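You operate a simulated robot arm through the tools that you are given. There is no shell and no other tool.

You are at the controls of a simulated two-armed robot. One attempt, no reset.

JOB
Let the hot plate cool and rub the glue smear off it.
Fine: switch it off, move its heel lift to the dark board, wait till the red lamp is out, use the felt block and set it back. Set down upright: felt block. What is to be rubbed or washed off counts as gone when no trace of it is left.

The check looks at the end state, three seconds after you hand in, the way a careful person would. Anything else that was tipped, shoved, dropped, spilled or broken makes it a failure.

ROBOT AND FRAMES
Two 7-joint arms with two-finger parallel grippers on one trunk that stands fixed in place. Base frame: the origin is at the foot of the trunk, x ahead of it, y to its left, z up; the work surface is at about z = 860. Readings come in mm, degrees, newtons and seconds.
The left shoulder is at [20, 138, 1300], the right one opposite. With the tool pointing down near the work surface each hand reaches from about 100 to 460 mm from the base axis, measured 20 degrees to its own side. Payload 1.57 kg a hand.
The tool frame of a hand sits at the grasp point between the pads (the TCP): z along the fingers, y along the line on which they close. The tips reach 30 mm beyond it. Largest opening 80 mm; finger width 17, thickness 12; the body of the gripper, 40 by 82 mm, starts 80 mm behind the TCP.
Orientation is told as [roll, pitch, yaw] about the base's x, y, z axes, in that order, counted from this pose: with the fingers straight down and closing along the base's y, the tool's x points along the base's -x, its y along +y and its z along -z.

CONTROLS
- The arms move only by the tool servo_tool. It takes "left_plan", "right_plan" or both (then of equal length, played together; a hand with none holds still); each is a list of rows, each an object (a shift or turn left out is 0, a gripper value left out holds the last) with "turn": the turn, a rotation vector about the base's x, y, z in units of 120 degrees (1.0 is 120 degrees), a list of three; "linear": the shift along the base's x, y, z in units of 500 mm (1.0 is 500 mm), a list of three; "hand": the opening in per cent of the stroke, from 0 (shut) to 100 (fully open). In form: [{"turn": [wx, wy, wz], "linear": [dx, dy, dz], "hand": hand}, ...]. A call has 1 to 20 rows; each row is the pose to reach, as a shift and turn from the pose commanded when the call began. A call with a number of a shift or a turn outside -1 to 1 is refused whole. Each row takes 0.2 s and may step no farther than 50 mm and 8.6 degrees from the row before; otherwise, or with a gripper value out of range, the whole call is refused. A pose out of reach is approached as far as the arm can. The call stops where the force on the tool passes 40 N (or 10 N more than at its start, if that is more) or the arm is blocked; 0.2 s more then pass. Each finger travels about 45 mm/s and halts on what it meets, pressing with about 30 N; the grip force reading is that of the motor and also rises with nothing between the fingers. The clock runs only during rows and for 0.2 s after the last one: add rows that repeat a pose to give the fingers time. It gives the time, the measured TCP pose, the force on the tool (base axes), the opening and the grip force at its end, in the units of the frame above (readings bear some noise), with the torque about the TCP (base axes, N m) and any sound that the robot's microphone picked up, and new pictures: "show" is both (left out), scene, wrist or none (wrist: the cameras of the hands that moved).
- Cameras (640 x 400 px; columns grow to the right, rows downward): "scene" is now at [181.4, -47.4, 1204.4]; the picture's right is [-0.51, -0.86, 0.00], its down [-0.33, 0.19, -0.92] and it looks along [0.80, -0.47, -0.38] (base axes); focal length 214 px, centre (320, 200). "left" rides on the left gripper at [72, 7, -122] in its tool frame; the picture's right is [-0.09, 1.00, 0.00], its down [-0.84, -0.08, -0.54] and it looks along [-0.54, -0.05, 0.84] (tool axes); focal length 238 px, centre (320, 200). "right" rides on the right gripper at [72, -7, -122] in its tool frame; the picture's right is [0.09, 1.00, 0.00], its down [-0.84, 0.08, -0.54] and it looks along [-0.54, 0.05, 0.84] (tool axes); focal length 238 px, centre (320, 200). There is no depth. A picture from a camera that has moved, and an enlarged one, comes with that camera's place and axes in the base frame and with its lens.
- raise_lower(by): slides the trunk up (or, below 0, down) by that many mm; the arms and the scene camera ride with it, the base frame stays. It gives what a move gives, with no picture.
- head_to(pan, tilt): turns the head with the scene camera to pan (to the left, within 60 degrees either way) and tilt (down, from -29 to 69), counted from straight ahead of the robot. It gives what a move gives, and a new picture of the scene camera.
- inspect(camera, box): a new picture of the part [left, top, right, bottom] of that camera's present view, enlarged. No time passes.
- job_done(): hands the job in; it is judged then, once.

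Places have to be worked out from the pictures, the camera data and where the tool is seen. Open the grippers and draw the arms clear of the work before you hand the job in, unless the task says otherwise.

The tools are called after "Request:" by a JSON object that holds its "method" and its "body". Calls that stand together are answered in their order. servo_tool: Moves the arms, as the interface text tells. Its arguments: {"type":"object","properties":{"left_plan":{"type":"array"},"right_plan":{"type":"array"},"show":{"type":"string","enum":["both","scene","wrist","none"]}},"required":[]} The other tools are called the same way: raise_lower (by) slides the trunk up or down; head_to (pan, tilt) turns the head that bears the scene camera; inspect (camera, box) takes an enlarged picture of a part of a camera's view; job_done () hands the job in.

At the start:

```text
time: 0.0
left_ee_pos: [281.5, -2.1, 1203.4]
left_orientation: [0.1, 13.4, 0.1]
left_force: [-0.4, 0.0, -0.7]
left_ft_torque: [-0.02, 0.0, -0.03]
left_gripper_width: 80.0
left_finger_force: 0.0
right_ee_pos: [166.8, -287.4, 1135.4]
right_orientation: [0.1, 9.5, 1.1]
right_force: [0.3, -0.3, -0.1]
right_ft_torque: [0.02, 0.01, -0.02]
right_gripper_width: 79.9
right_finger_force: 0.1
trunk travel left (down, up): [-675.0, 565.0]
head pan, tilt: [-30.5, 22.5]
```

scene: 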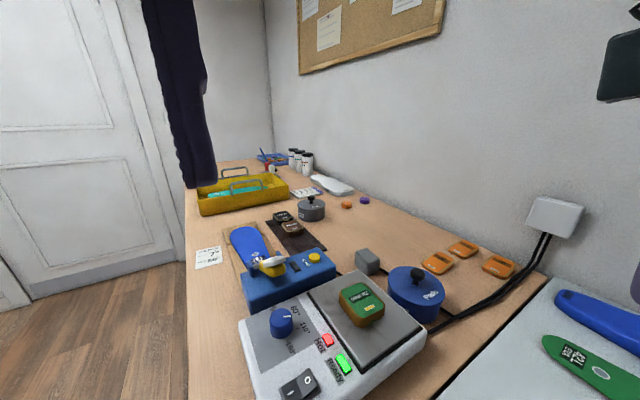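
right: 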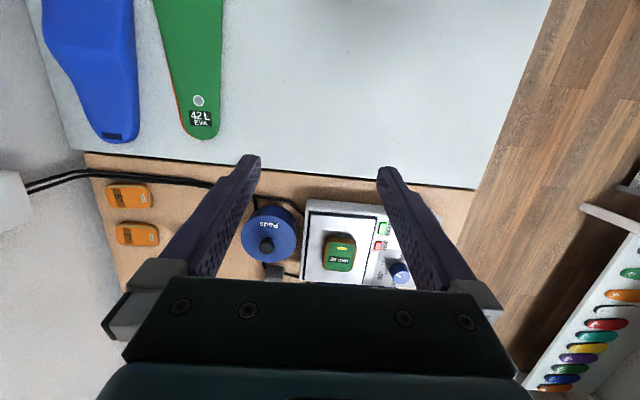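
left: 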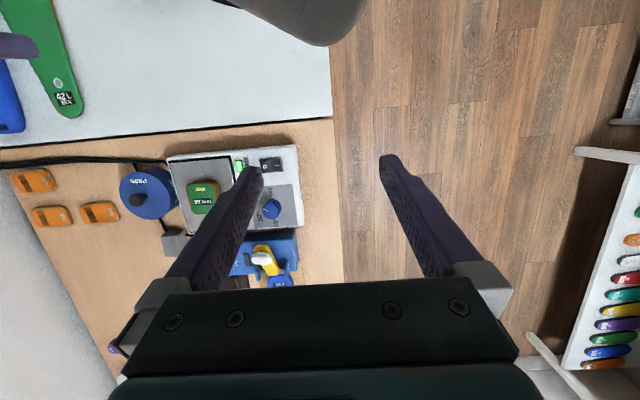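

The hot plate is in front with a green heel lift on its plate, red and green lamps lit and a rocker switch. I'll zoom in to identify the pieces.

Request:
{"method": "inspect", "body": {"camera": "scene", "box": [230, 240, 450, 400]}}

Request:
{"method": "inspect", "body": {"camera": "scene", "box": [180, 140, 400, 280]}}

Request:
{"method": "inspect", "body": {"camera": "left", "box": [0, 130, 340, 340]}}

Request:
{"method": "inspect", "body": {"camera": "right", "box": [80, 160, 460, 300]}}

```text
2.50 times, centred on (340, 320) of scene
camera zoom: at [181.4, -47.4, 1204.4], right [-0.51, -0.86, 0.0], down [-0.33, 0.19, -0.92], along [0.8, -0.47, -0.38], focal length 536 px, centre (270, -100)
```

zoom: 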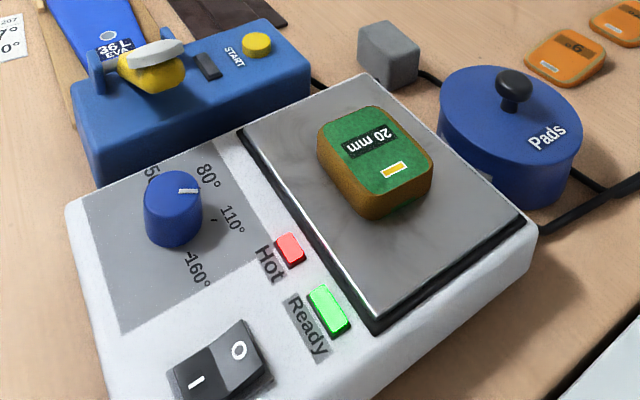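

```text
2.86 times, centred on (290, 210) of scene
camera zoom: at [181.4, -47.4, 1204.4], right [-0.51, -0.86, 0.0], down [-0.33, 0.19, -0.92], along [0.8, -0.47, -0.38], focal length 613 px, centre (406, 171)
```

zoom: 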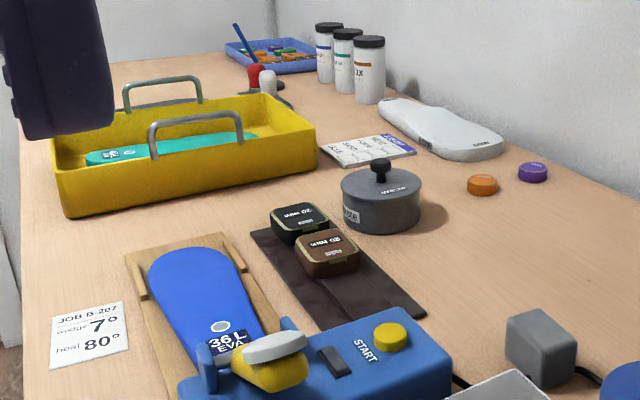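

```text
1.88 times, centred on (170, 235) of left
camera zoom: at [238.3, 4.6, 1337.4], right [0.09, 1.0, -0.02], down [0.94, -0.08, 0.33], along [0.33, -0.05, -0.94], focal length 449 px, centre (602, 134)
```

zoom: 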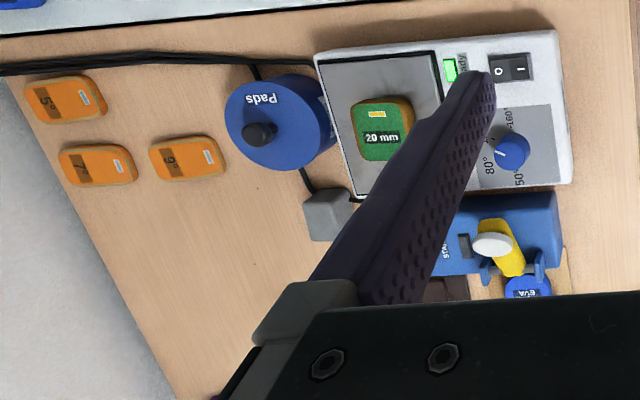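

```text
1.68 times, centred on (270, 230) of right
camera zoom: at [116.7, -296.6, 1268.6], right [-0.11, 0.99, 0.02], down [0.91, 0.09, 0.39], along [0.39, 0.06, -0.92], focal length 401 px, centre (404, 150)
```

zoom: 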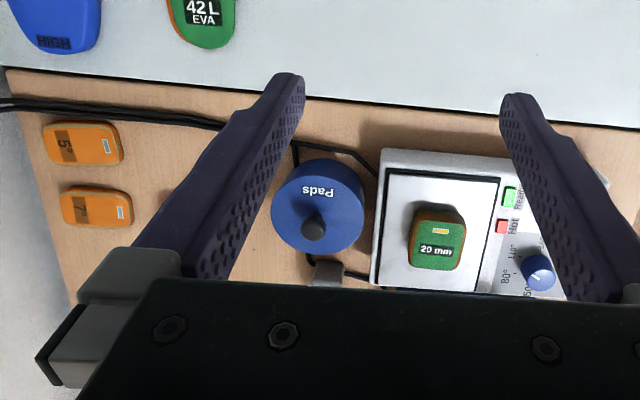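

The plate lift is near (361, -231). I'll look around with the head for the dark board and the felt block.

Request:
{"method": "head_to", "body": {"pan": -35, "tilt": 50}}

Request:
{"method": "inspect", "body": {"camera": "scene", "box": [160, 0, 480, 200]}}

Request:
{"method": "inspect", "body": {"camera": "scene", "box": [160, 100, 480, 300]}}

Request:
{"method": "inspect", "body": {"camera": "scene", "box": [320, 200, 640, 400]}}

```text
time: 0.9
left_ee_pos: [280.5, -1.4, 1202.6]
left_orientation: [0.2, 13.6, 0.1]
left_force: [-0.6, 0.7, -0.4]
left_ft_torque: [-0.03, 0.02, 0.01]
left_gripper_width: 79.9
left_finger_force: 0.3
right_ee_pos: [165.5, -287.8, 1136.0]
right_orientation: [0.2, 9.9, 1.0]
right_force: [0.0, -0.4, -0.8]
right_ft_torque: [0.01, -0.02, -0.04]
right_gripper_width: 79.9
right_finger_force: 0.1
trunk travel left (down, up): [-675.0, 565.0]
head pan, tilt: [-35.0, 50.0]
camera scene: at [164.7, -44.5, 1162.9], right [-0.57, -0.82, 0.0], down [-0.63, 0.44, -0.64], along [0.53, -0.37, -0.77], focal length 214 px, centre (320, 200)
```

scene: 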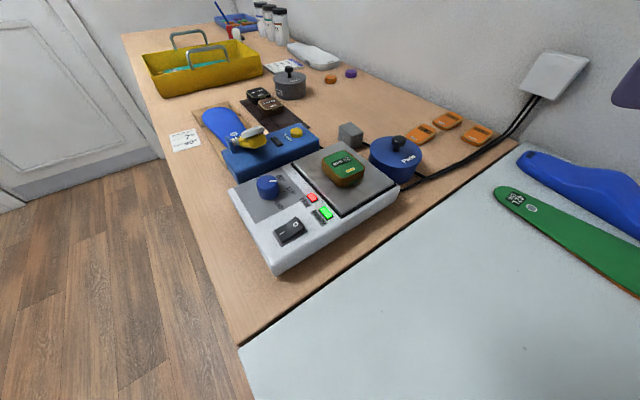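

```text
2.00 times, centred on (320, 100) of scene
camera zoom: at [164.7, -44.5, 1162.9], right [-0.57, -0.82, 0.0], down [-0.63, 0.44, -0.64], along [0.53, -0.37, -0.77], focal length 429 px, centre (320, 400)
```

zoom: 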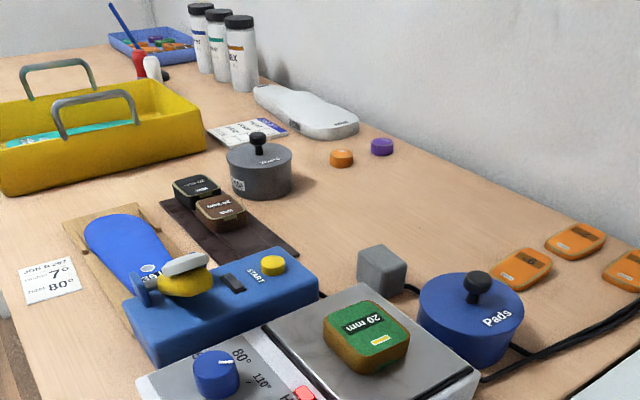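

```text
2.00 times, centred on (320, 200) of scene
camera zoom: at [164.7, -44.5, 1162.9], right [-0.57, -0.82, 0.0], down [-0.63, 0.44, -0.64], along [0.53, -0.37, -0.77], focal length 429 px, centre (320, 200)
```

zoom: 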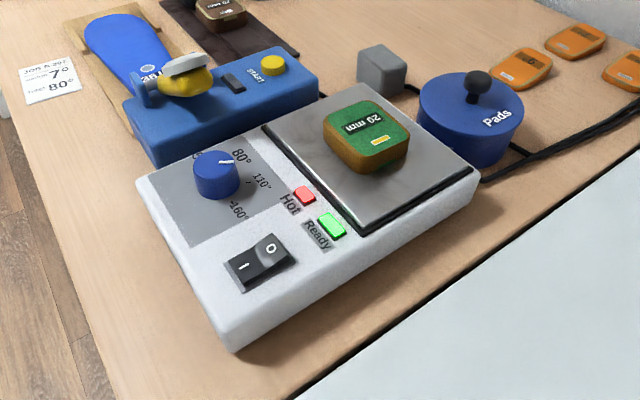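

```text
2.00 times, centred on (480, 300) of scene
camera zoom: at [164.7, -44.5, 1162.9], right [-0.57, -0.82, 0.0], down [-0.63, 0.44, -0.64], along [0.53, -0.37, -0.77], focal length 429 px, centre (0, 0)
```

zoom: 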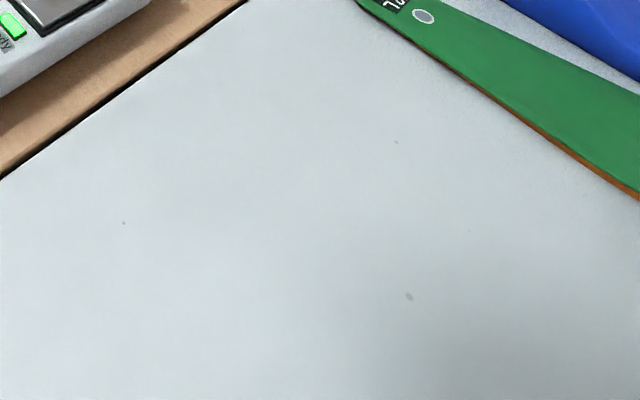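

The felt block is presumably the grey cube beside the plate and the dark brown strip with two lifts is the dark board. I'll check the remaining directions for other candidates.

Request:
{"method": "head_to", "body": {"pan": -15, "tilt": 25}}

Request:
{"method": "inspect", "body": {"camera": "scene", "box": [280, 100, 600, 300]}}

Request:
{"method": "head_to", "body": {"pan": -60, "tilt": 45}}

Request:
{"method": "inspect", "body": {"camera": "scene", "box": [100, 60, 340, 210]}}

```text
time: 1.8
left_ee_pos: [279.2, -1.6, 1203.6]
left_orientation: [0.4, 13.5, 0.2]
left_force: [-0.2, -0.7, 0.5]
left_ft_torque: [0.02, -0.02, 0.01]
left_gripper_width: 80.2
left_finger_force: 0.0
right_ee_pos: [166.7, -288.4, 1135.0]
right_orientation: [0.1, 9.8, 1.0]
right_force: [-0.1, -0.7, -0.1]
right_ft_torque: [-0.02, 0.01, -0.01]
right_gripper_width: 80.1
right_finger_force: 0.1
trunk travel left (down, up): [-675.0, 565.0]
head pan, tilt: [-15.0, 25.0]
camera scene: at [190.5, -24.2, 1200.3], right [-0.26, -0.97, 0.0], down [-0.41, 0.11, -0.91], along [0.87, -0.24, -0.42], focal length 214 px, centre (320, 200)
```

scene: 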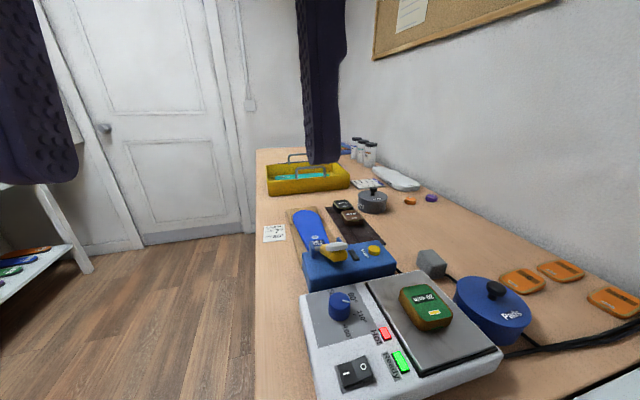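

```text
2.00 times, centred on (440, 200) of scene
camera zoom: at [190.5, -24.2, 1200.3], right [-0.26, -0.97, 0.0], down [-0.41, 0.11, -0.91], along [0.87, -0.24, -0.42], focal length 429 px, centre (80, 200)
```

zoom: 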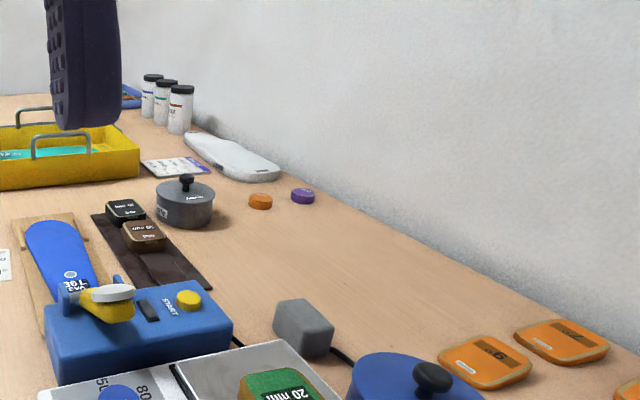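

```text
time: 2.9
left_ee_pos: [280.1, -2.2, 1203.3]
left_orientation: [0.2, 13.6, 0.1]
left_force: [0.3, -0.1, 0.7]
left_ft_torque: [-0.02, -0.04, 0.02]
left_gripper_width: 80.0
left_finger_force: 0.0
right_ee_pos: [167.3, -287.3, 1136.2]
right_orientation: [0.2, 9.9, 1.0]
right_force: [0.8, 0.0, 0.7]
right_ft_torque: [0.0, -0.01, 0.0]
right_gripper_width: 80.1
right_finger_force: 0.1
trunk travel left (down, up): [-675.0, 565.0]
head pan, tilt: [-60.0, 45.0]
camera scene: at [142.3, -70.7, 1169.8], right [-0.87, -0.5, 0.0], down [-0.35, 0.61, -0.71], along [0.35, -0.61, -0.71], focal length 214 px, centre (320, 200)
```

scene: 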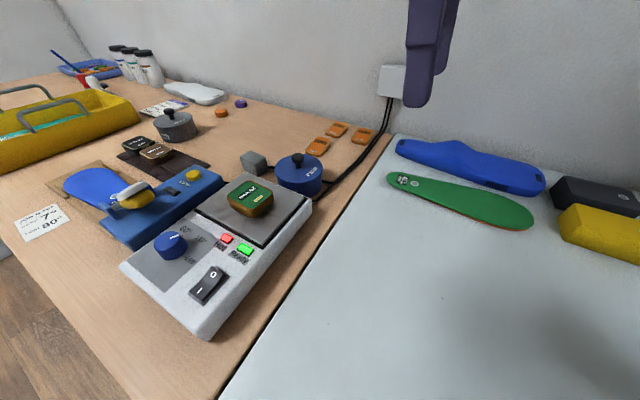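

```text
2.67 times, centred on (220, 135) of scene
camera zoom: at [142.3, -70.7, 1169.8], right [-0.87, -0.5, 0.0], down [-0.35, 0.61, -0.71], along [0.35, -0.61, -0.71], focal length 572 px, centre (587, 373)
```

zoom: 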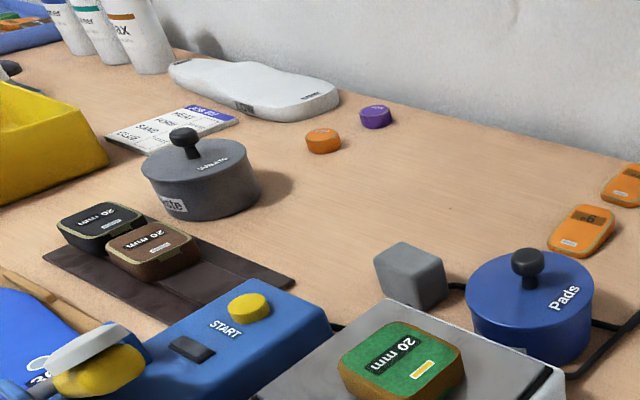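

I'll look closer at the black and yellow items on the right, and at the grey cube.

Request:
{"method": "inspect", "body": {"camera": "scene", "box": [380, 120, 640, 290]}}

Request:
{"method": "inspect", "body": {"camera": "scene", "box": [180, 130, 340, 230]}}

```text
2.35 times, centred on (510, 205) of scene
camera zoom: at [142.3, -70.7, 1169.8], right [-0.87, -0.5, 0.0], down [-0.35, 0.61, -0.71], along [0.35, -0.61, -0.71], focal length 505 px, centre (-127, 188)
```

zoom: 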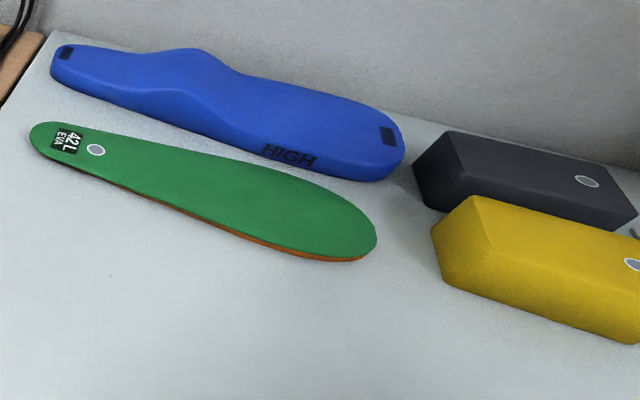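

```text
4.00 times, centred on (260, 180) of scene
camera zoom: at [142.3, -70.7, 1169.8], right [-0.87, -0.5, 0.0], down [-0.35, 0.61, -0.71], along [0.35, -0.61, -0.71], focal length 858 px, centre (560, 280)
```

zoom: 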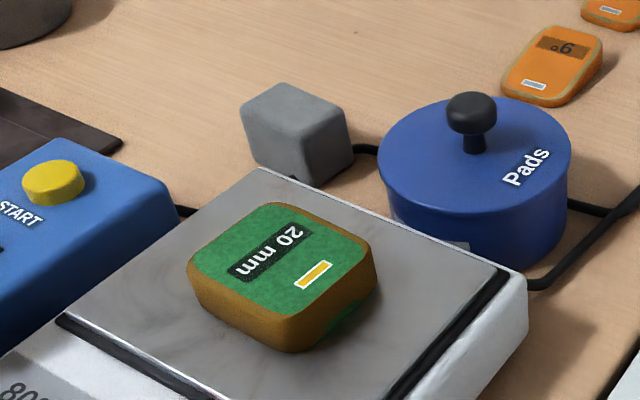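

Plate, block and board are roughly located: switch O side ≈ (321, -112, 912), lift ≈ (353, -229), grey block ≈ (487, -355), board free end ≈ (630, -268). First I clear the left hand to the left and bring the right hand, gripper closing, above the switch.

Request:
{"method": "servo_tool", "body": {"left_plan": [{"linear": [0, 0.09, 0]}, {"linear": [0, 0.18, 0]}, {"linear": [0, 0.27, 0]}, {"linear": [0, 0.36, 0]}, {"linear": [0, 0.42, 0]}, {"linear": [0, 0.48, 0]}, {"linear": [0, 0.5, 0]}, {"linear": [0, 0.5, 0]}], "right_plan": [{"linear": [0, 0, 0], "hand": 50}, {"linear": [0.04, 0.05, -0.03], "hand": 0}, {"linear": [0.1, 0.11, -0.07], "turn": [0, -0.03, 0]}, {"linear": [0.15, 0.17, -0.12], "turn": [0, -0.05, 0]}, {"linear": [0.2, 0.23, -0.16], "turn": [0, -0.081, 0]}, {"linear": [0.25, 0.29, -0.2], "turn": [0, -0.081, 0]}, {"linear": [0.306, 0.35, -0.24], "turn": [0, -0.081, 0]}, {"linear": [0.306, 0.35, -0.24], "turn": [0, -0.081, 0]}]}}

```text
time: 3.7
left_ee_pos: [273.2, 103.0, 1188.4]
left_orientation: [1.3, 16.3, -0.7]
left_force: [-0.6, -0.8, 0.2]
left_ft_torque: [0.0, 0.03, 0.01]
left_gripper_width: 79.8
left_finger_force: 0.0
right_ee_pos: [193.3, -222.4, 1100.1]
right_orientation: [15.0, 9.4, -3.8]
right_force: [-1.0, -0.2, -0.2]
right_ft_torque: [0.02, -0.01, -0.03]
right_gripper_width: 17.9
right_finger_force: 1.1
trunk travel left (down, up): [-675.0, 565.0]
head pan, tilt: [-60.0, 45.0]
stopped in row 3 (right hand): the arm was blocked; the commanded pose is now the measured one
camera scene: at [142.2, -71.1, 1169.8], right [-0.87, -0.5, 0.0], down [-0.35, 0.61, -0.71], along [0.35, -0.61, -0.71], focal length 214 px, centre (320, 200)
camera right: at [138.9, -258.2, 1227.2], right [0.01, 0.96, 0.27], down [0.91, -0.13, 0.4], along [0.42, 0.24, -0.88], focal length 238 px, centre (320, 200)
camera left: at [238.2, 107.8, 1324.7], right [0.11, 0.99, -0.01], down [0.95, -0.1, 0.28], along [0.28, -0.04, -0.96], focal length 238 px, centre (320, 200)
```

scene: 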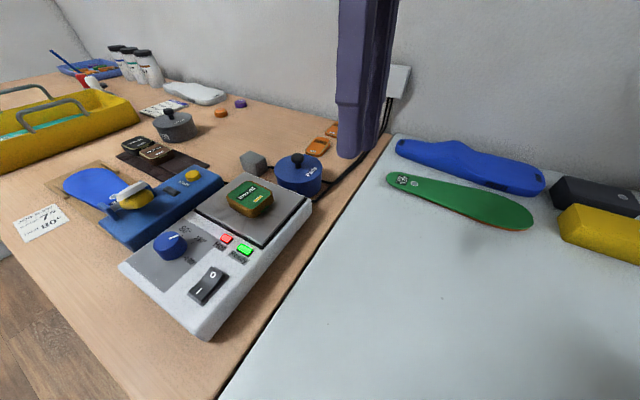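
right: 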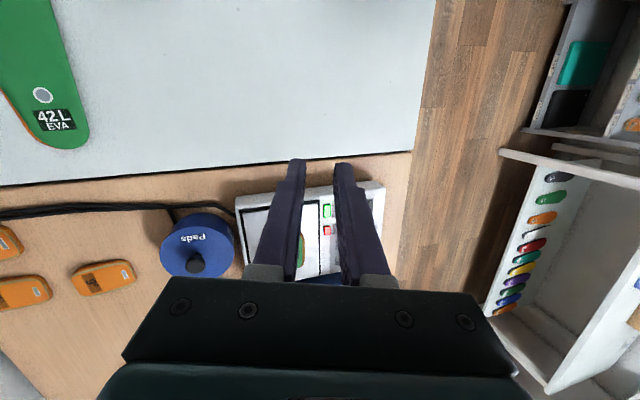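
left: 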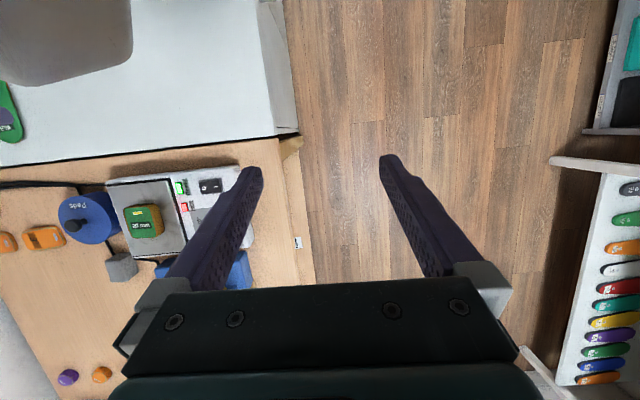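

The right arm was blocked on its way, rolled 15°, likely against the panned head. I'll turn the head to the left-centre and back the right hand out, restoring its orientation.

Request:
{"method": "head_to", "body": {"pan": 0, "tilt": 40}}

Request:
{"method": "servo_tool", "body": {"right_plan": [{"linear": [0, -0.04, 0.02], "turn": [-0.04, 0, 0]}, {"linear": [0, -0.08, 0.04], "turn": [-0.09, 0, 0.02]}, {"linear": [0, -0.12, 0.06], "turn": [-0.125, 0, 0.035], "hand": 0}, {"linear": [0, -0.12, 0.06], "turn": [-0.125, 0, 0.035]}], "show": "both"}}

```text
time: 5.0
left_ee_pos: [272.7, 102.9, 1189.4]
left_orientation: [1.3, 16.2, -0.9]
left_force: [0.1, -0.6, -0.1]
left_ft_torque: [0.01, -0.01, 0.0]
left_gripper_width: 79.9
left_finger_force: 0.1
right_ee_pos: [194.2, -223.0, 1100.9]
right_orientation: [15.2, 9.3, -3.7]
right_force: [0.5, 0.7, 1.2]
right_ft_torque: [-0.02, -0.02, -0.02]
right_gripper_width: 0.1
right_finger_force: 21.5
trunk travel left (down, up): [-675.0, 565.0]
head pan, tilt: [0.0, 40.0]
camera scene: at [186.6, -0.4, 1177.0], right [0.0, -1.0, 0.0], down [-0.64, 0.0, -0.77], along [0.77, 0.0, -0.64], focal length 214 px, centre (320, 200)
```

scene: 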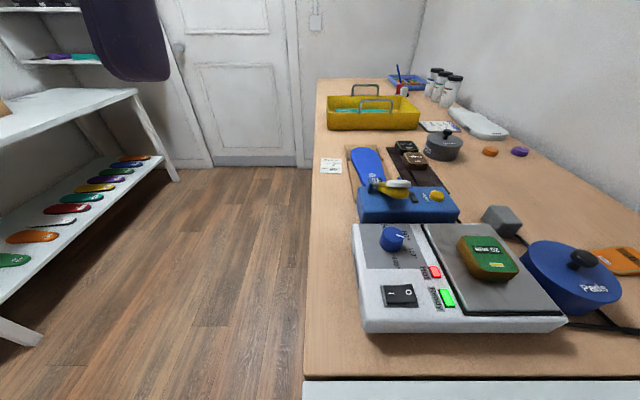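

```text
time: 6.0
left_ee_pos: [272.8, 102.4, 1189.4]
left_orientation: [1.2, 16.1, -0.8]
left_force: [0.0, -0.2, -0.4]
left_ft_torque: [0.0, -0.03, 0.03]
left_gripper_width: 79.9
left_finger_force: 0.2
right_ee_pos: [186.1, -266.7, 1116.5]
right_orientation: [6.5, 10.3, -1.7]
right_force: [0.3, -0.3, 0.3]
right_ft_torque: [0.01, 0.01, 0.04]
right_gripper_width: 0.1
right_finger_force: 21.0
trunk travel left (down, up): [-675.0, 565.0]
head pan, tilt: [0.0, 40.0]
camera scene: at [186.6, -0.3, 1177.1], right [0.0, -1.0, 0.0], down [-0.64, 0.0, -0.77], along [0.77, 0.0, -0.64], focal length 214 px, centre (320, 200)
camera right: at [136.7, -285.7, 1249.3], right [-0.04, 0.99, 0.13], down [0.92, -0.01, 0.39], along [0.39, 0.13, -0.91], focal length 238 px, centre (320, 200)
```

scene: 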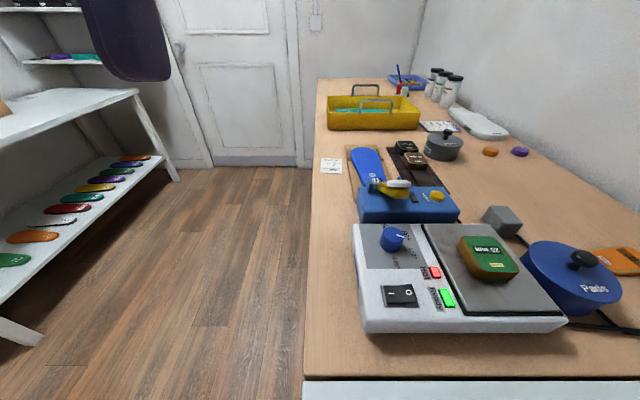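
right: 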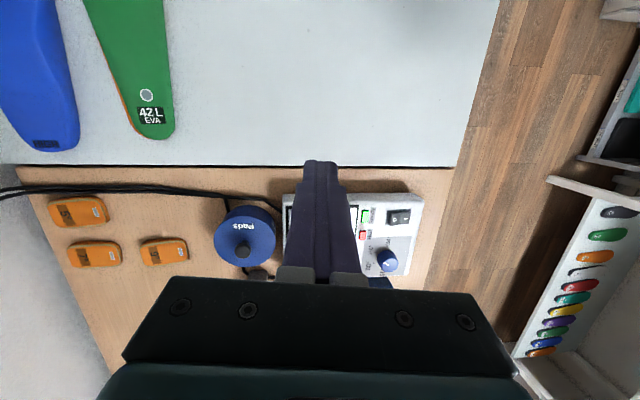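

The hand lags the commands somewhat. I'll let it settle and read the pose.

Request:
{"method": "servo_tool", "body": {"right_plan": [{"linear": [0, 0, 0]}, {"linear": [0, 0, 0]}, {"linear": [0, 0, 0]}], "show": "none"}}

```text
time: 6.8
left_ee_pos: [274.2, 102.7, 1189.5]
left_orientation: [1.2, 16.1, -0.8]
left_force: [0.0, 0.8, 0.4]
left_ft_torque: [-0.01, -0.02, -0.01]
left_gripper_width: 79.8
left_finger_force: 0.0
right_ee_pos: [187.0, -265.8, 1118.4]
right_orientation: [6.4, 10.2, -1.9]
right_force: [0.7, 0.2, 0.1]
right_ft_torque: [-0.02, 0.01, 0.04]
right_gripper_width: 0.2
right_finger_force: 21.0
trunk travel left (down, up): [-675.0, 565.0]
head pan, tilt: [0.0, 40.0]
```

The arm seems cramped near its inner limit up there. I'll go forward and down to (320, -266, 1020), straightening out the tool.

Request:
{"method": "servo_tool", "body": {"right_plan": [{"linear": [0.05, 0, -0.03], "turn": [-0.01, -0.01, 0]}, {"linear": [0.1, 0, -0.07], "turn": [-0.02, -0.03, 0]}, {"linear": [0.15, 0, -0.11], "turn": [-0.035, -0.05, 0]}, {"linear": [0.2, 0, -0.15], "turn": [-0.05, -0.08, 0.01]}, {"linear": [0.25, 0, -0.19], "turn": [-0.053, -0.085, 0.016]}, {"linear": [0.266, 0, -0.2], "turn": [-0.053, -0.085, 0.016]}, {"linear": [0.266, 0, -0.2], "turn": [-0.053, -0.085, 0.016]}, {"linear": [0.266, 0, -0.2], "turn": [-0.053, -0.085, 0.016]}]}}

```text
time: 7.1
left_ee_pos: [273.2, 103.9, 1187.8]
left_orientation: [1.3, 16.2, -0.9]
left_force: [1.2, -0.9, 0.7]
left_ft_torque: [0.02, -0.01, 0.01]
left_gripper_width: 79.7
left_finger_force: 0.1
right_ee_pos: [213.5, -252.0, 1118.0]
right_orientation: [11.7, 4.9, -2.8]
right_force: [0.2, -0.3, 0.1]
right_ft_torque: [0.02, 0.04, 0.03]
right_gripper_width: 0.1
right_finger_force: 21.0
trunk travel left (down, up): [-675.0, 565.0]
head pan, tilt: [0.0, 40.0]
stopped in row 1 (right hand): the arm was blocked; the commanded pose is now the measured one
camera scene: at [186.4, -0.3, 1177.0], right [0.0, -1.0, 0.0], down [-0.64, 0.0, -0.77], along [0.77, 0.0, -0.64], focal length 214 px, centre (320, 200)
camera right: at [151.0, -280.5, 1243.0], right [-0.03, 0.98, 0.21], down [0.88, -0.08, 0.48], along [0.48, 0.19, -0.86], focal length 238 px, centre (320, 200)
```

scene: 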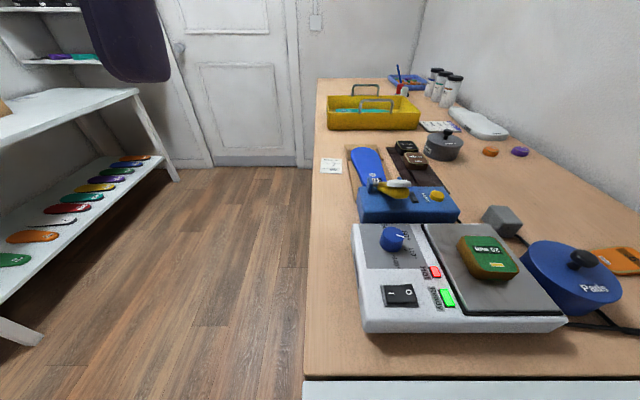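
right: 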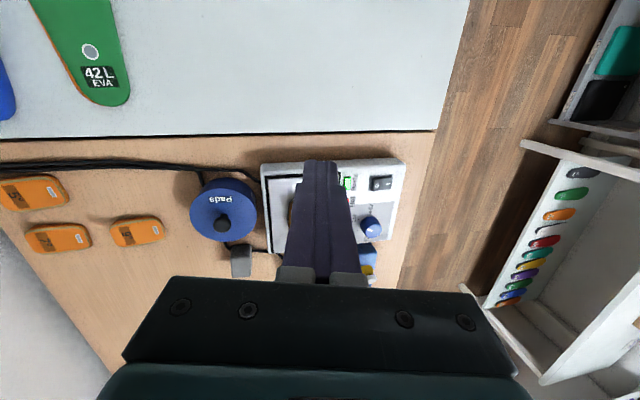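

Still blocked while moving forward. I'll try a plain move down and slightly outward, with small steps, to learn what constrains the arm.

Request:
{"method": "servo_tool", "body": {"right_plan": [{"linear": [0, -0.02, -0.03]}, {"linear": [0, -0.04, -0.06]}, {"linear": [0, -0.06, -0.09]}, {"linear": [0, -0.08, -0.12]}, {"linear": [0, -0.08, -0.15]}, {"linear": [0, -0.08, -0.15]}, {"linear": [0, -0.08, -0.15]}], "show": "none"}}

```text
time: 8.7
left_ee_pos: [273.9, 103.2, 1189.1]
left_orientation: [1.3, 16.3, -0.9]
left_force: [0.5, 0.0, 0.3]
left_ft_torque: [0.0, -0.01, 0.02]
left_gripper_width: 79.9
left_finger_force: 0.1
right_ee_pos: [214.8, -292.5, 1043.9]
right_orientation: [11.4, 4.5, -2.8]
right_force: [1.1, -0.6, 0.6]
right_ft_torque: [0.0, -0.01, 0.01]
right_gripper_width: 0.1
right_finger_force: 21.5
trunk travel left (down, up): [-675.0, 565.0]
head pan, tilt: [0.0, 40.0]
```

That tracked exactly. Now I straighten the tool, then go forward.

Request:
{"method": "servo_tool", "body": {"right_plan": [{"turn": [-0.03, -0.01, 0.01]}, {"turn": [-0.06, -0.02, 0.02]}, {"turn": [-0.095, -0.037, 0.023]}, {"linear": [0.04, 0, 0], "turn": [-0.095, -0.037, 0.023]}, {"linear": [0.08, 0, 0], "turn": [-0.095, -0.037, 0.023]}, {"linear": [0.14, 0, 0], "turn": [-0.095, -0.037, 0.023]}, {"linear": [0.2, 0, 0], "turn": [-0.095, -0.037, 0.023]}, {"linear": [0.2, 0, 0], "turn": [-0.095, -0.037, 0.023]}, {"linear": [0.2, 0, 0], "turn": [-0.095, -0.037, 0.023]}], "show": "scene"}}

```text
time: 10.7
left_ee_pos: [273.2, 102.7, 1189.4]
left_orientation: [1.3, 16.3, -0.9]
left_force: [0.1, 0.0, -0.4]
left_ft_torque: [0.02, -0.01, 0.0]
left_gripper_width: 80.1
left_finger_force: 0.1
right_ee_pos: [315.5, -291.7, 1043.1]
right_orientation: [0.1, -0.1, -0.3]
right_force: [-0.2, 0.6, -0.2]
right_ft_torque: [0.0, 0.0, -0.01]
right_gripper_width: 0.0
right_finger_force: 20.4
trunk travel left (down, up): [-675.0, 565.0]
head pan, tilt: [0.0, 40.0]
camera scene: at [186.6, -0.3, 1177.0], right [0.0, -1.0, 0.0], down [-0.64, 0.0, -0.77], along [0.77, 0.0, -0.64], focal length 214 px, centre (320, 200)
```

scene: 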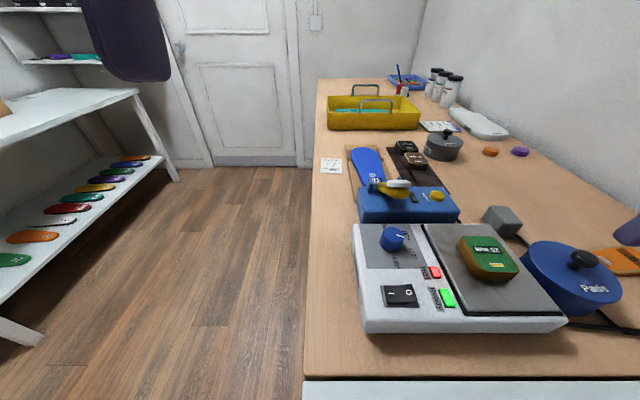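

Works fine lower down. Now leftwards to above the switch's O side (320, -116) at z 1000.

Request:
{"method": "servo_tool", "body": {"right_plan": [{"linear": [0, 0.05, 0]}, {"linear": [0, 0.12, 0]}, {"linear": [0.01, 0.19, -0.01]}, {"linear": [0.01, 0.26, -0.03]}, {"linear": [0.01, 0.32, -0.05]}, {"linear": [0.01, 0.351, -0.08]}, {"linear": [0.01, 0.351, -0.09]}, {"linear": [0.01, 0.351, -0.09]}], "show": "both"}}

```text
time: 12.5
left_ee_pos: [272.8, 103.3, 1189.1]
left_orientation: [1.2, 16.3, -1.0]
left_force: [1.6, 0.2, 0.2]
left_ft_torque: [-0.02, 0.04, 0.01]
left_gripper_width: 80.0
left_finger_force: 0.0
right_ee_pos: [318.6, -116.9, 998.6]
right_orientation: [0.1, -0.1, -0.5]
right_force: [-0.3, 0.7, -0.3]
right_ft_torque: [-0.01, -0.02, -0.05]
right_gripper_width: 0.0
right_finger_force: 21.4
trunk travel left (down, up): [-675.0, 565.0]
head pan, tilt: [0.0, 40.0]
camera scene: at [186.6, -0.3, 1177.0], right [0.0, -1.0, 0.0], down [-0.64, 0.0, -0.77], along [0.77, 0.0, -0.64], focal length 214 px, centre (320, 200)
camera right: at [247.3, -123.6, 1120.8], right [-0.08, 1.0, 0.0], down [0.84, 0.07, 0.54], along [0.54, 0.05, -0.84], focal length 238 px, centre (320, 200)
```

scene: 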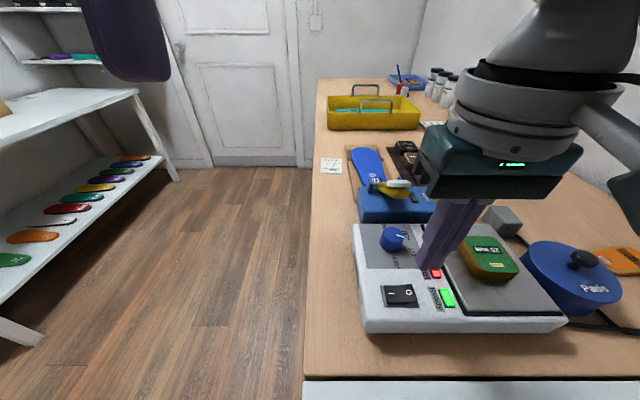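
right: 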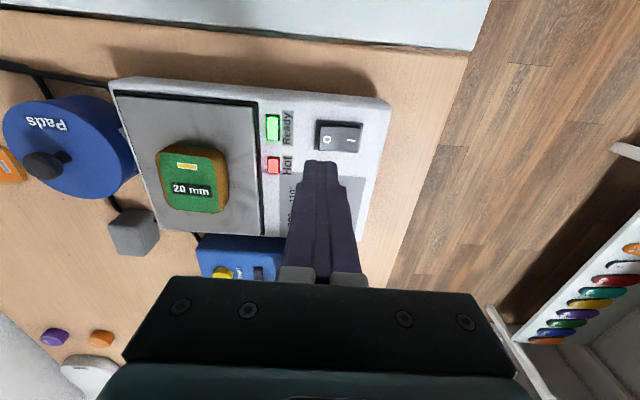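

The tip is directly above the O half; rocker centre ≈ (313, -101). I descend onto the O end slowly.

Request:
{"method": "servo_tool", "body": {"right_plan": [{"linear": [-0.01, 0.002, -0.04]}, {"linear": [-0.01, 0.002, -0.08]}, {"linear": [-0.01, 0.002, -0.1]}, {"linear": [-0.01, 0.002, -0.108]}, {"linear": [-0.01, 0.002, -0.112]}, {"linear": [-0.01, 0.002, -0.112]}], "show": "both"}}

```text
time: 13.9
left_ee_pos: [273.1, 101.9, 1189.2]
left_orientation: [1.2, 16.3, -1.0]
left_force: [-0.5, -0.1, -0.5]
left_ft_torque: [0.03, -0.01, 0.0]
left_gripper_width: 80.1
left_finger_force: 0.1
right_ee_pos: [313.2, -116.9, 945.1]
right_orientation: [0.3, -0.1, -0.4]
right_force: [-7.8, -1.0, 24.3]
right_ft_torque: [0.16, 0.24, 0.07]
right_gripper_width: 0.2
right_finger_force: 20.9
trunk travel left (down, up): [-675.0, 565.0]
head pan, tilt: [0.0, 40.0]
camera scene: at [186.5, -0.9, 1177.4], right [0.0, -1.0, 0.0], down [-0.64, 0.0, -0.77], along [0.77, 0.0, -0.64], focal length 214 px, centre (320, 200)
camera right: at [242.5, -123.4, 1066.9], right [-0.09, 1.0, 0.0], down [0.84, 0.07, 0.54], along [0.54, 0.05, -0.84], focal length 238 px, centre (320, 200)
```

scene: 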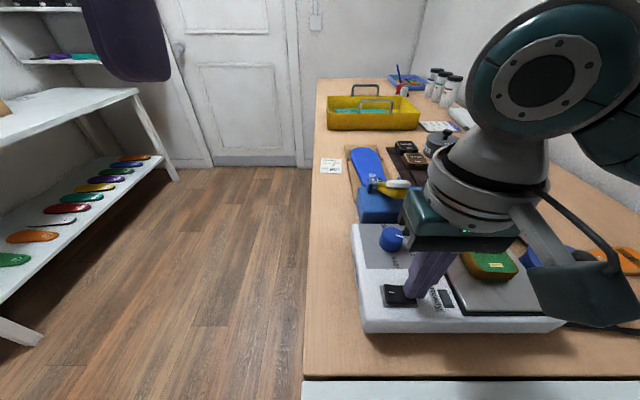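
right: 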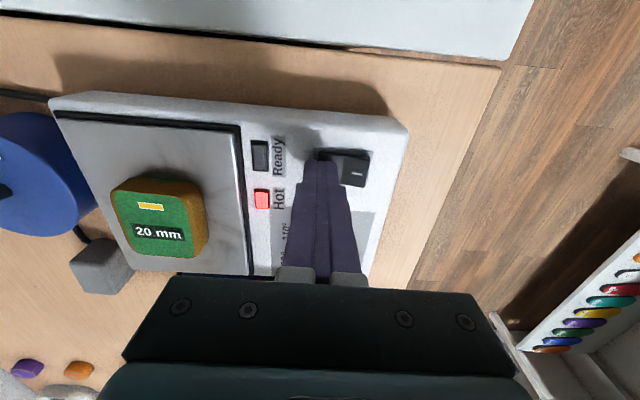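

Green lamp went out: plate is switched off, red "Hot" lamp still lit. I raise and move above the lift, opening the hand.

Request:
{"method": "servo_tool", "body": {"right_plan": [{"linear": [0, 0, 0.04]}, {"linear": [0, 0, 0.1]}, {"linear": [0, 0, 0.16]}, {"linear": [0.02, -0.06, 0.18], "hand": 100}, {"linear": [0.04, -0.12, 0.18]}, {"linear": [0.06, -0.18, 0.18]}, {"linear": [0.08, -0.216, 0.18]}, {"linear": [0.08, -0.216, 0.18]}, {"linear": [0.08, -0.216, 0.18]}], "show": "both"}}

```text
time: 15.9
left_ee_pos: [273.6, 103.9, 1189.4]
left_orientation: [1.4, 16.3, -0.9]
left_force: [0.6, -0.3, -0.1]
left_ft_torque: [-0.03, -0.01, 0.01]
left_gripper_width: 79.7
left_finger_force: 0.0
right_ee_pos: [353.6, -224.8, 1032.6]
right_orientation: [0.2, -0.2, -0.4]
right_force: [0.0, 0.0, -0.3]
right_ft_torque: [0.03, 0.04, 0.01]
right_gripper_width: 80.1
right_finger_force: 0.0
trunk travel left (down, up): [-675.0, 565.0]
head pan, tilt: [0.0, 40.0]
camera scene: at [186.6, -0.3, 1177.1], right [0.0, -1.0, 0.0], down [-0.64, 0.0, -0.77], along [0.77, 0.0, -0.64], focal length 214 px, centre (320, 200)
camera right: at [281.9, -231.2, 1155.7], right [-0.08, 1.0, 0.0], down [0.84, 0.07, 0.54], along [0.54, 0.05, -0.84], focal length 238 px, centre (320, 200)
```

scene: 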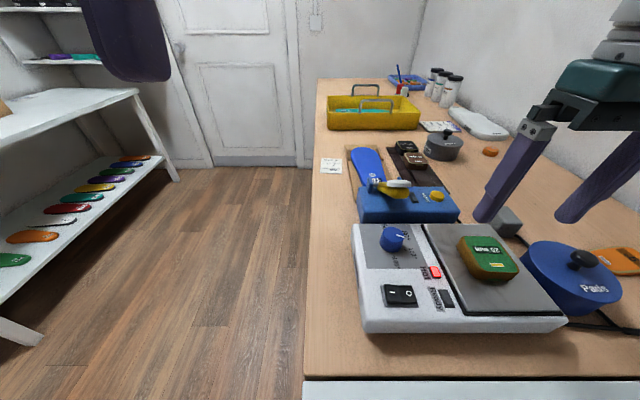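
right: 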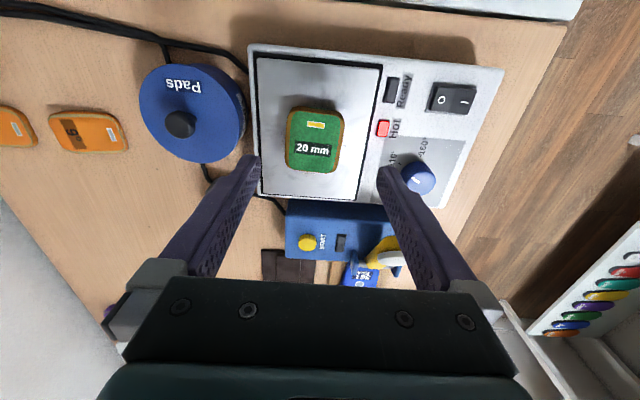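

Lift is centred at about (356, -230), ~54 mm wide across y. Before grasping I test how far out the arm reaches at height, aiming at (600, -268, 1050).

Request:
{"method": "servo_tool", "body": {"right_plan": [{"linear": [0.08, -0.01, 0.04]}, {"linear": [0.16, -0.03, 0.04]}, {"linear": [0.24, -0.05, 0.04]}, {"linear": [0.32, -0.07, 0.04]}, {"linear": [0.4, -0.086, 0.04]}, {"linear": [0.48, -0.086, 0.04]}, {"linear": [0.49, -0.086, 0.04]}, {"linear": [0.49, -0.086, 0.04]}], "show": "both"}}

```text
time: 17.7
left_ee_pos: [273.3, 103.3, 1190.3]
left_orientation: [1.4, 16.3, -1.0]
left_force: [0.2, 0.8, -0.1]
left_ft_torque: [0.02, -0.01, 0.0]
left_gripper_width: 80.1
left_finger_force: 0.1
right_ee_pos: [478.8, -257.4, 1055.4]
right_orientation: [0.1, 0.0, -0.4]
right_force: [0.7, 0.1, 0.0]
right_ft_torque: [0.0, -0.02, 0.01]
right_gripper_width: 79.9
right_finger_force: 0.1
right hand out of reach, approached as far as the arm can: row 4, 5, 6, 7, 8
trunk travel left (down, up): [-675.0, 565.0]
head pan, tilt: [0.0, 40.0]
camera scene: at [186.6, -0.3, 1177.1], right [0.0, -1.0, 0.0], down [-0.64, 0.0, -0.77], along [0.77, 0.0, -0.64], focal length 214 px, centre (320, 200)
camera right: at [406.5, -264.7, 1177.7], right [-0.08, 1.0, 0.0], down [0.84, 0.07, 0.54], along [0.54, 0.05, -0.84], focal length 238 px, centre (320, 200)
```

scene: 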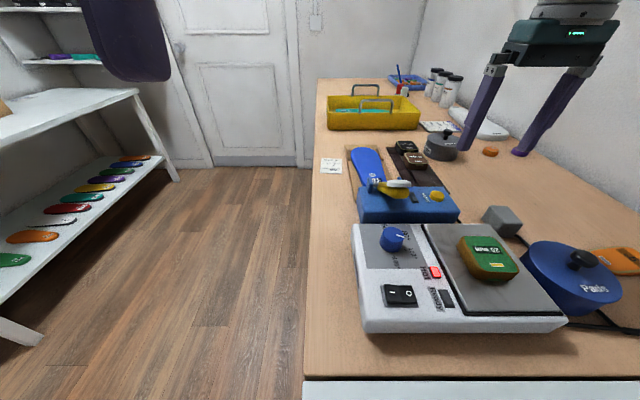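
right: 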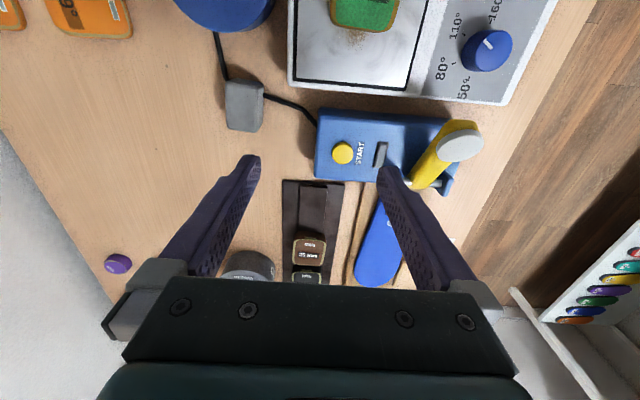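

Vertical reach ends near x=479. This view shows the board free end and the grey cube with a cable near it; I'll zoom in to verify whether it is the felt block.

Request:
{"method": "inspect", "body": {"camera": "right", "box": [180, 0, 440, 160]}}

Request:
{"method": "inspect", "body": {"camera": "right", "box": [220, 100, 480, 290]}}

Request:
{"method": "inspect", "body": {"camera": "scene", "box": [340, 120, 640, 330]}}

```text
2.46 times, centred on (310, 80) of right
camera zoom: at [406.5, -264.7, 1177.7], right [-0.08, 1.0, 0.0], down [0.84, 0.07, 0.54], along [0.54, 0.05, -0.84], focal length 587 px, centre (345, 495)
```

zoom: 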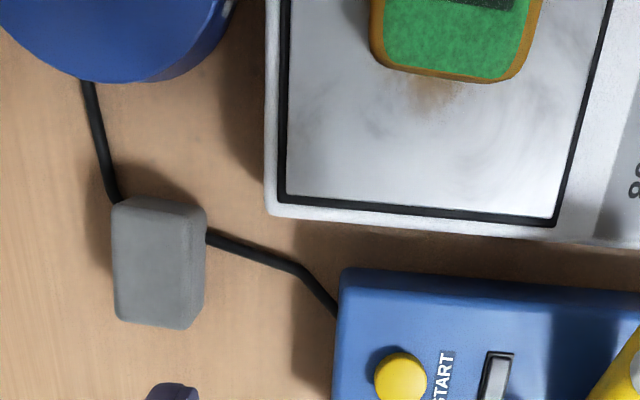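

```text
2.11 times, centred on (350, 195) of right
camera zoom: at [406.5, -264.7, 1177.7], right [-0.08, 1.0, 0.0], down [0.84, 0.07, 0.54], along [0.54, 0.05, -0.84], focal length 502 px, centre (257, 210)
```

zoom: 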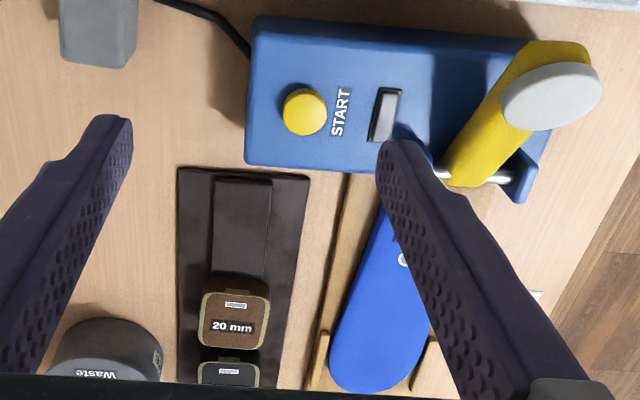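

```text
1.90 times, centred on (490, 225) of scene
camera zoom: at [186.6, -0.3, 1177.1], right [0.0, -1.0, 0.0], down [-0.64, 0.0, -0.77], along [0.77, 0.0, -0.64], focal length 408 px, centre (-4, 152)
```

zoom: 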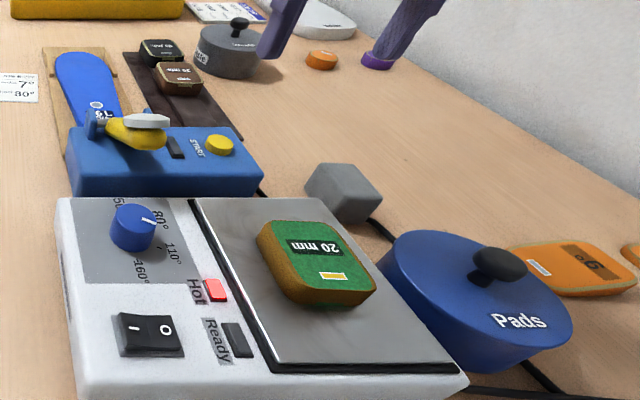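

The cable simply passes beneath the can and this block, so the block looks free-standing: about 40×55 mm at ≈(473, -347). The glue smear (brown) shows at the lift's far edge. I'll pull the hand back and up before lowering the trunk.

Request:
{"method": "servo_tool", "body": {"right_plan": [{"linear": [-0.07, 0, 0.07]}, {"linear": [-0.14, 0, 0.14]}, {"linear": [-0.2, 0, 0.2]}, {"linear": [-0.2, 0, 0.2]}, {"linear": [-0.2, 0, 0.2]}], "show": "none"}}

```text
time: 18.7
left_ee_pos: [273.6, 102.3, 1188.5]
left_orientation: [1.3, 16.3, -1.0]
left_force: [0.2, -1.2, 0.3]
left_ft_torque: [-0.02, 0.0, 0.01]
left_gripper_width: 79.9
left_finger_force: 0.1
right_ee_pos: [437.9, -268.9, 1094.2]
right_orientation: [-0.3, 10.3, 0.2]
right_force: [-0.9, 0.0, -0.3]
right_ft_torque: [-0.02, -0.01, -0.01]
right_gripper_width: 80.2
right_finger_force: 0.1
right hand out of reach, approached as far as the arm can: row 1, 2, 3, 4
trunk travel left (down, up): [-675.0, 565.0]
head pan, tilt: [0.0, 40.0]
stopped in row 4 (right hand): the arm was blocked; the commanded pose is now the measured one
```

Commanded pose is now the measured one (438, -269, 1094, pitch 10). I retreat to x≈350 and level the tool.

Request:
{"method": "servo_tool", "body": {"right_plan": [{"linear": [-0.05, 0, 0], "turn": [0, -0.03, 0]}, {"linear": [-0.1, 0, 0], "turn": [0, -0.06, 0]}, {"linear": [-0.15, 0, 0], "turn": [0, -0.086, 0]}, {"linear": [-0.17, 0, 0], "turn": [0, -0.086, 0]}, {"linear": [-0.17, 0, 0], "turn": [0, -0.086, 0]}], "show": "none"}}

Request:
{"method": "raise_lower", "body": {"by": -60}}

```text
time: 19.9
left_ee_pos: [272.7, 102.0, 1188.9]
left_orientation: [1.3, 16.3, -0.9]
left_force: [1.0, 0.2, -0.9]
left_ft_torque: [-0.02, 0.02, 0.0]
left_gripper_width: 80.3
left_finger_force: 0.1
right_ee_pos: [469.5, -289.7, 1090.8]
right_orientation: [-0.4, 0.6, 0.5]
right_force: [-0.5, 0.3, -0.3]
right_ft_torque: [0.01, 0.02, -0.02]
right_gripper_width: 79.8
right_finger_force: 0.0
right hand out of reach, approached as far as the arm can: row 1, 2, 3, 4, 5
trunk travel left (down, up): [-675.0, 565.0]
head pan, tilt: [0.0, 40.0]
```

```text
time: 20.9
left_ee_pos: [273.3, 102.3, 1129.1]
left_orientation: [1.3, 16.3, -0.9]
left_force: [0.9, -0.5, -0.2]
left_ft_torque: [-0.02, -0.02, -0.03]
left_gripper_width: 79.9
left_finger_force: 0.0
right_ee_pos: [469.3, -290.5, 1031.5]
right_orientation: [-0.3, 0.7, 0.3]
right_force: [-0.2, -0.2, 0.4]
right_ft_torque: [0.01, -0.04, 0.05]
right_gripper_width: 80.2
right_finger_force: 0.1
trunk travel left (down, up): [-615.0, 625.0]
head pan, tilt: [0.0, 40.0]
```

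The arm seems stuck stretched out; I look at it before moving on.

Request:
{"method": "head_to", "body": {"pan": -20, "tilt": 10}}

```text
time: 21.8
left_ee_pos: [273.6, 102.0, 1128.6]
left_orientation: [1.2, 16.4, -0.8]
left_force: [0.1, 0.0, 0.5]
left_ft_torque: [0.03, 0.01, 0.01]
left_gripper_width: 80.1
left_finger_force: 0.1
right_ee_pos: [468.4, -292.4, 1031.0]
right_orientation: [-0.3, 0.7, 0.2]
right_force: [0.2, 0.3, 0.3]
right_ft_torque: [-0.01, -0.01, 0.02]
right_gripper_width: 80.1
right_finger_force: 0.1
trunk travel left (down, up): [-615.0, 625.0]
head pan, tilt: [-20.0, 10.0]
camera scene: at [188.9, -32.1, 1164.7], right [-0.34, -0.94, 0.0], down [-0.16, 0.06, -0.98], along [0.93, -0.34, -0.17], focal length 214 px, centre (320, 200)
```

scene: 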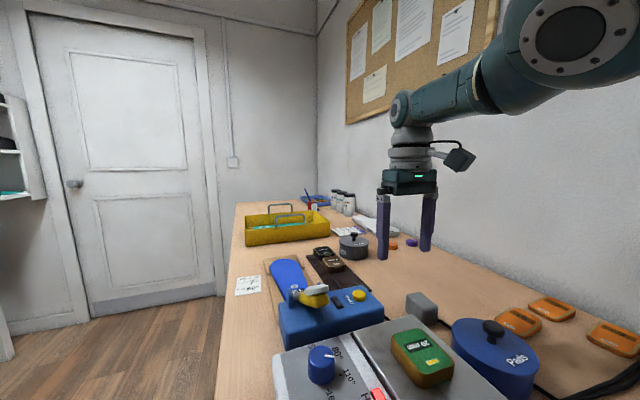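

The arm is stretched nearly straight. I try a modest retreat: back and slightly down.

Request:
{"method": "servo_tool", "body": {"right_plan": [{"linear": [-0.04, 0, -0.01]}, {"linear": [-0.08, 0, -0.02]}, {"linear": [-0.12, 0, -0.03]}, {"linear": [-0.12, 0, -0.03]}, {"linear": [-0.12, 0, -0.03]}], "show": "none"}}

```text
time: 23.0
left_ee_pos: [273.4, 103.2, 1129.3]
left_orientation: [1.2, 16.3, -0.9]
left_force: [0.3, 0.2, 0.6]
left_ft_torque: [-0.01, 0.0, 0.03]
left_gripper_width: 80.0
left_finger_force: 0.1
right_ee_pos: [470.9, -300.4, 1026.9]
right_orientation: [-0.3, 0.0, 0.2]
right_force: [0.3, 0.6, -0.9]
right_ft_torque: [0.0, 0.0, 0.0]
right_gripper_width: 80.0
right_finger_force: 0.0
right hand out of reach, approached as far as the arm can: row 1, 2, 3, 4, 5
trunk travel left (down, up): [-615.0, 625.0]
head pan, tilt: [-20.0, 10.0]
```

The elbow appears to have gone through straight onto the wrong side, so pulling in can't fold it. I'll point the command outward and to the left so the arm straightens and swings left/up, toward the normal elbow side.

Request:
{"method": "servo_tool", "body": {"right_plan": [{"linear": [0.08, 0.03, 0.02]}, {"linear": [0.16, 0.06, 0.04]}, {"linear": [0.24, 0.09, 0.06]}, {"linear": [0.32, 0.12, 0.08]}, {"linear": [0.4, 0.15, 0.1]}, {"linear": [0.48, 0.18, 0.1]}, {"linear": [0.54, 0.24, 0.1]}, {"linear": [0.54, 0.3, 0.1]}, {"linear": [0.54, 0.3, 0.1]}], "show": "scene"}}

```text
time: 25.0
left_ee_pos: [272.9, 103.1, 1128.6]
left_orientation: [1.3, 16.3, -0.9]
left_force: [-0.2, -0.3, 0.4]
left_ft_torque: [0.03, -0.01, 0.01]
left_gripper_width: 80.4
left_finger_force: 0.1
right_ee_pos: [480.4, -175.1, 1059.0]
right_orientation: [-0.3, 0.1, 0.2]
right_force: [0.8, -0.1, 0.3]
right_ft_torque: [0.02, 0.02, 0.02]
right_gripper_width: 80.0
right_finger_force: 0.0
right hand out of reach, approached as far as the arm can: row 1, 2, 3, 4, 5, 6, 7, 8, 9
trunk travel left (down, up): [-615.0, 625.0]
head pan, tilt: [-20.0, 10.0]
camera scene: at [188.9, -32.1, 1164.8], right [-0.34, -0.94, 0.0], down [-0.16, 0.06, -0.98], along [0.93, -0.34, -0.17], focal length 214 px, centre (320, 200)
```

scene: 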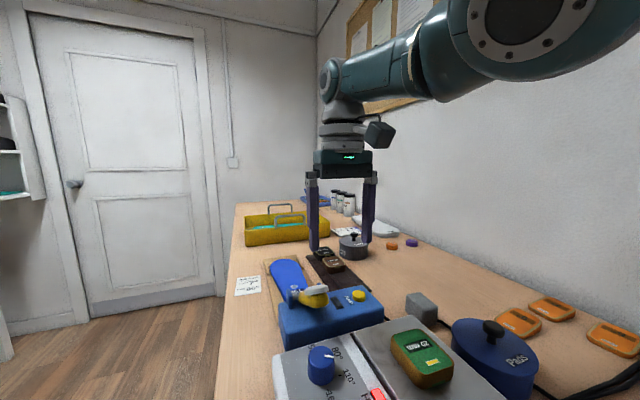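

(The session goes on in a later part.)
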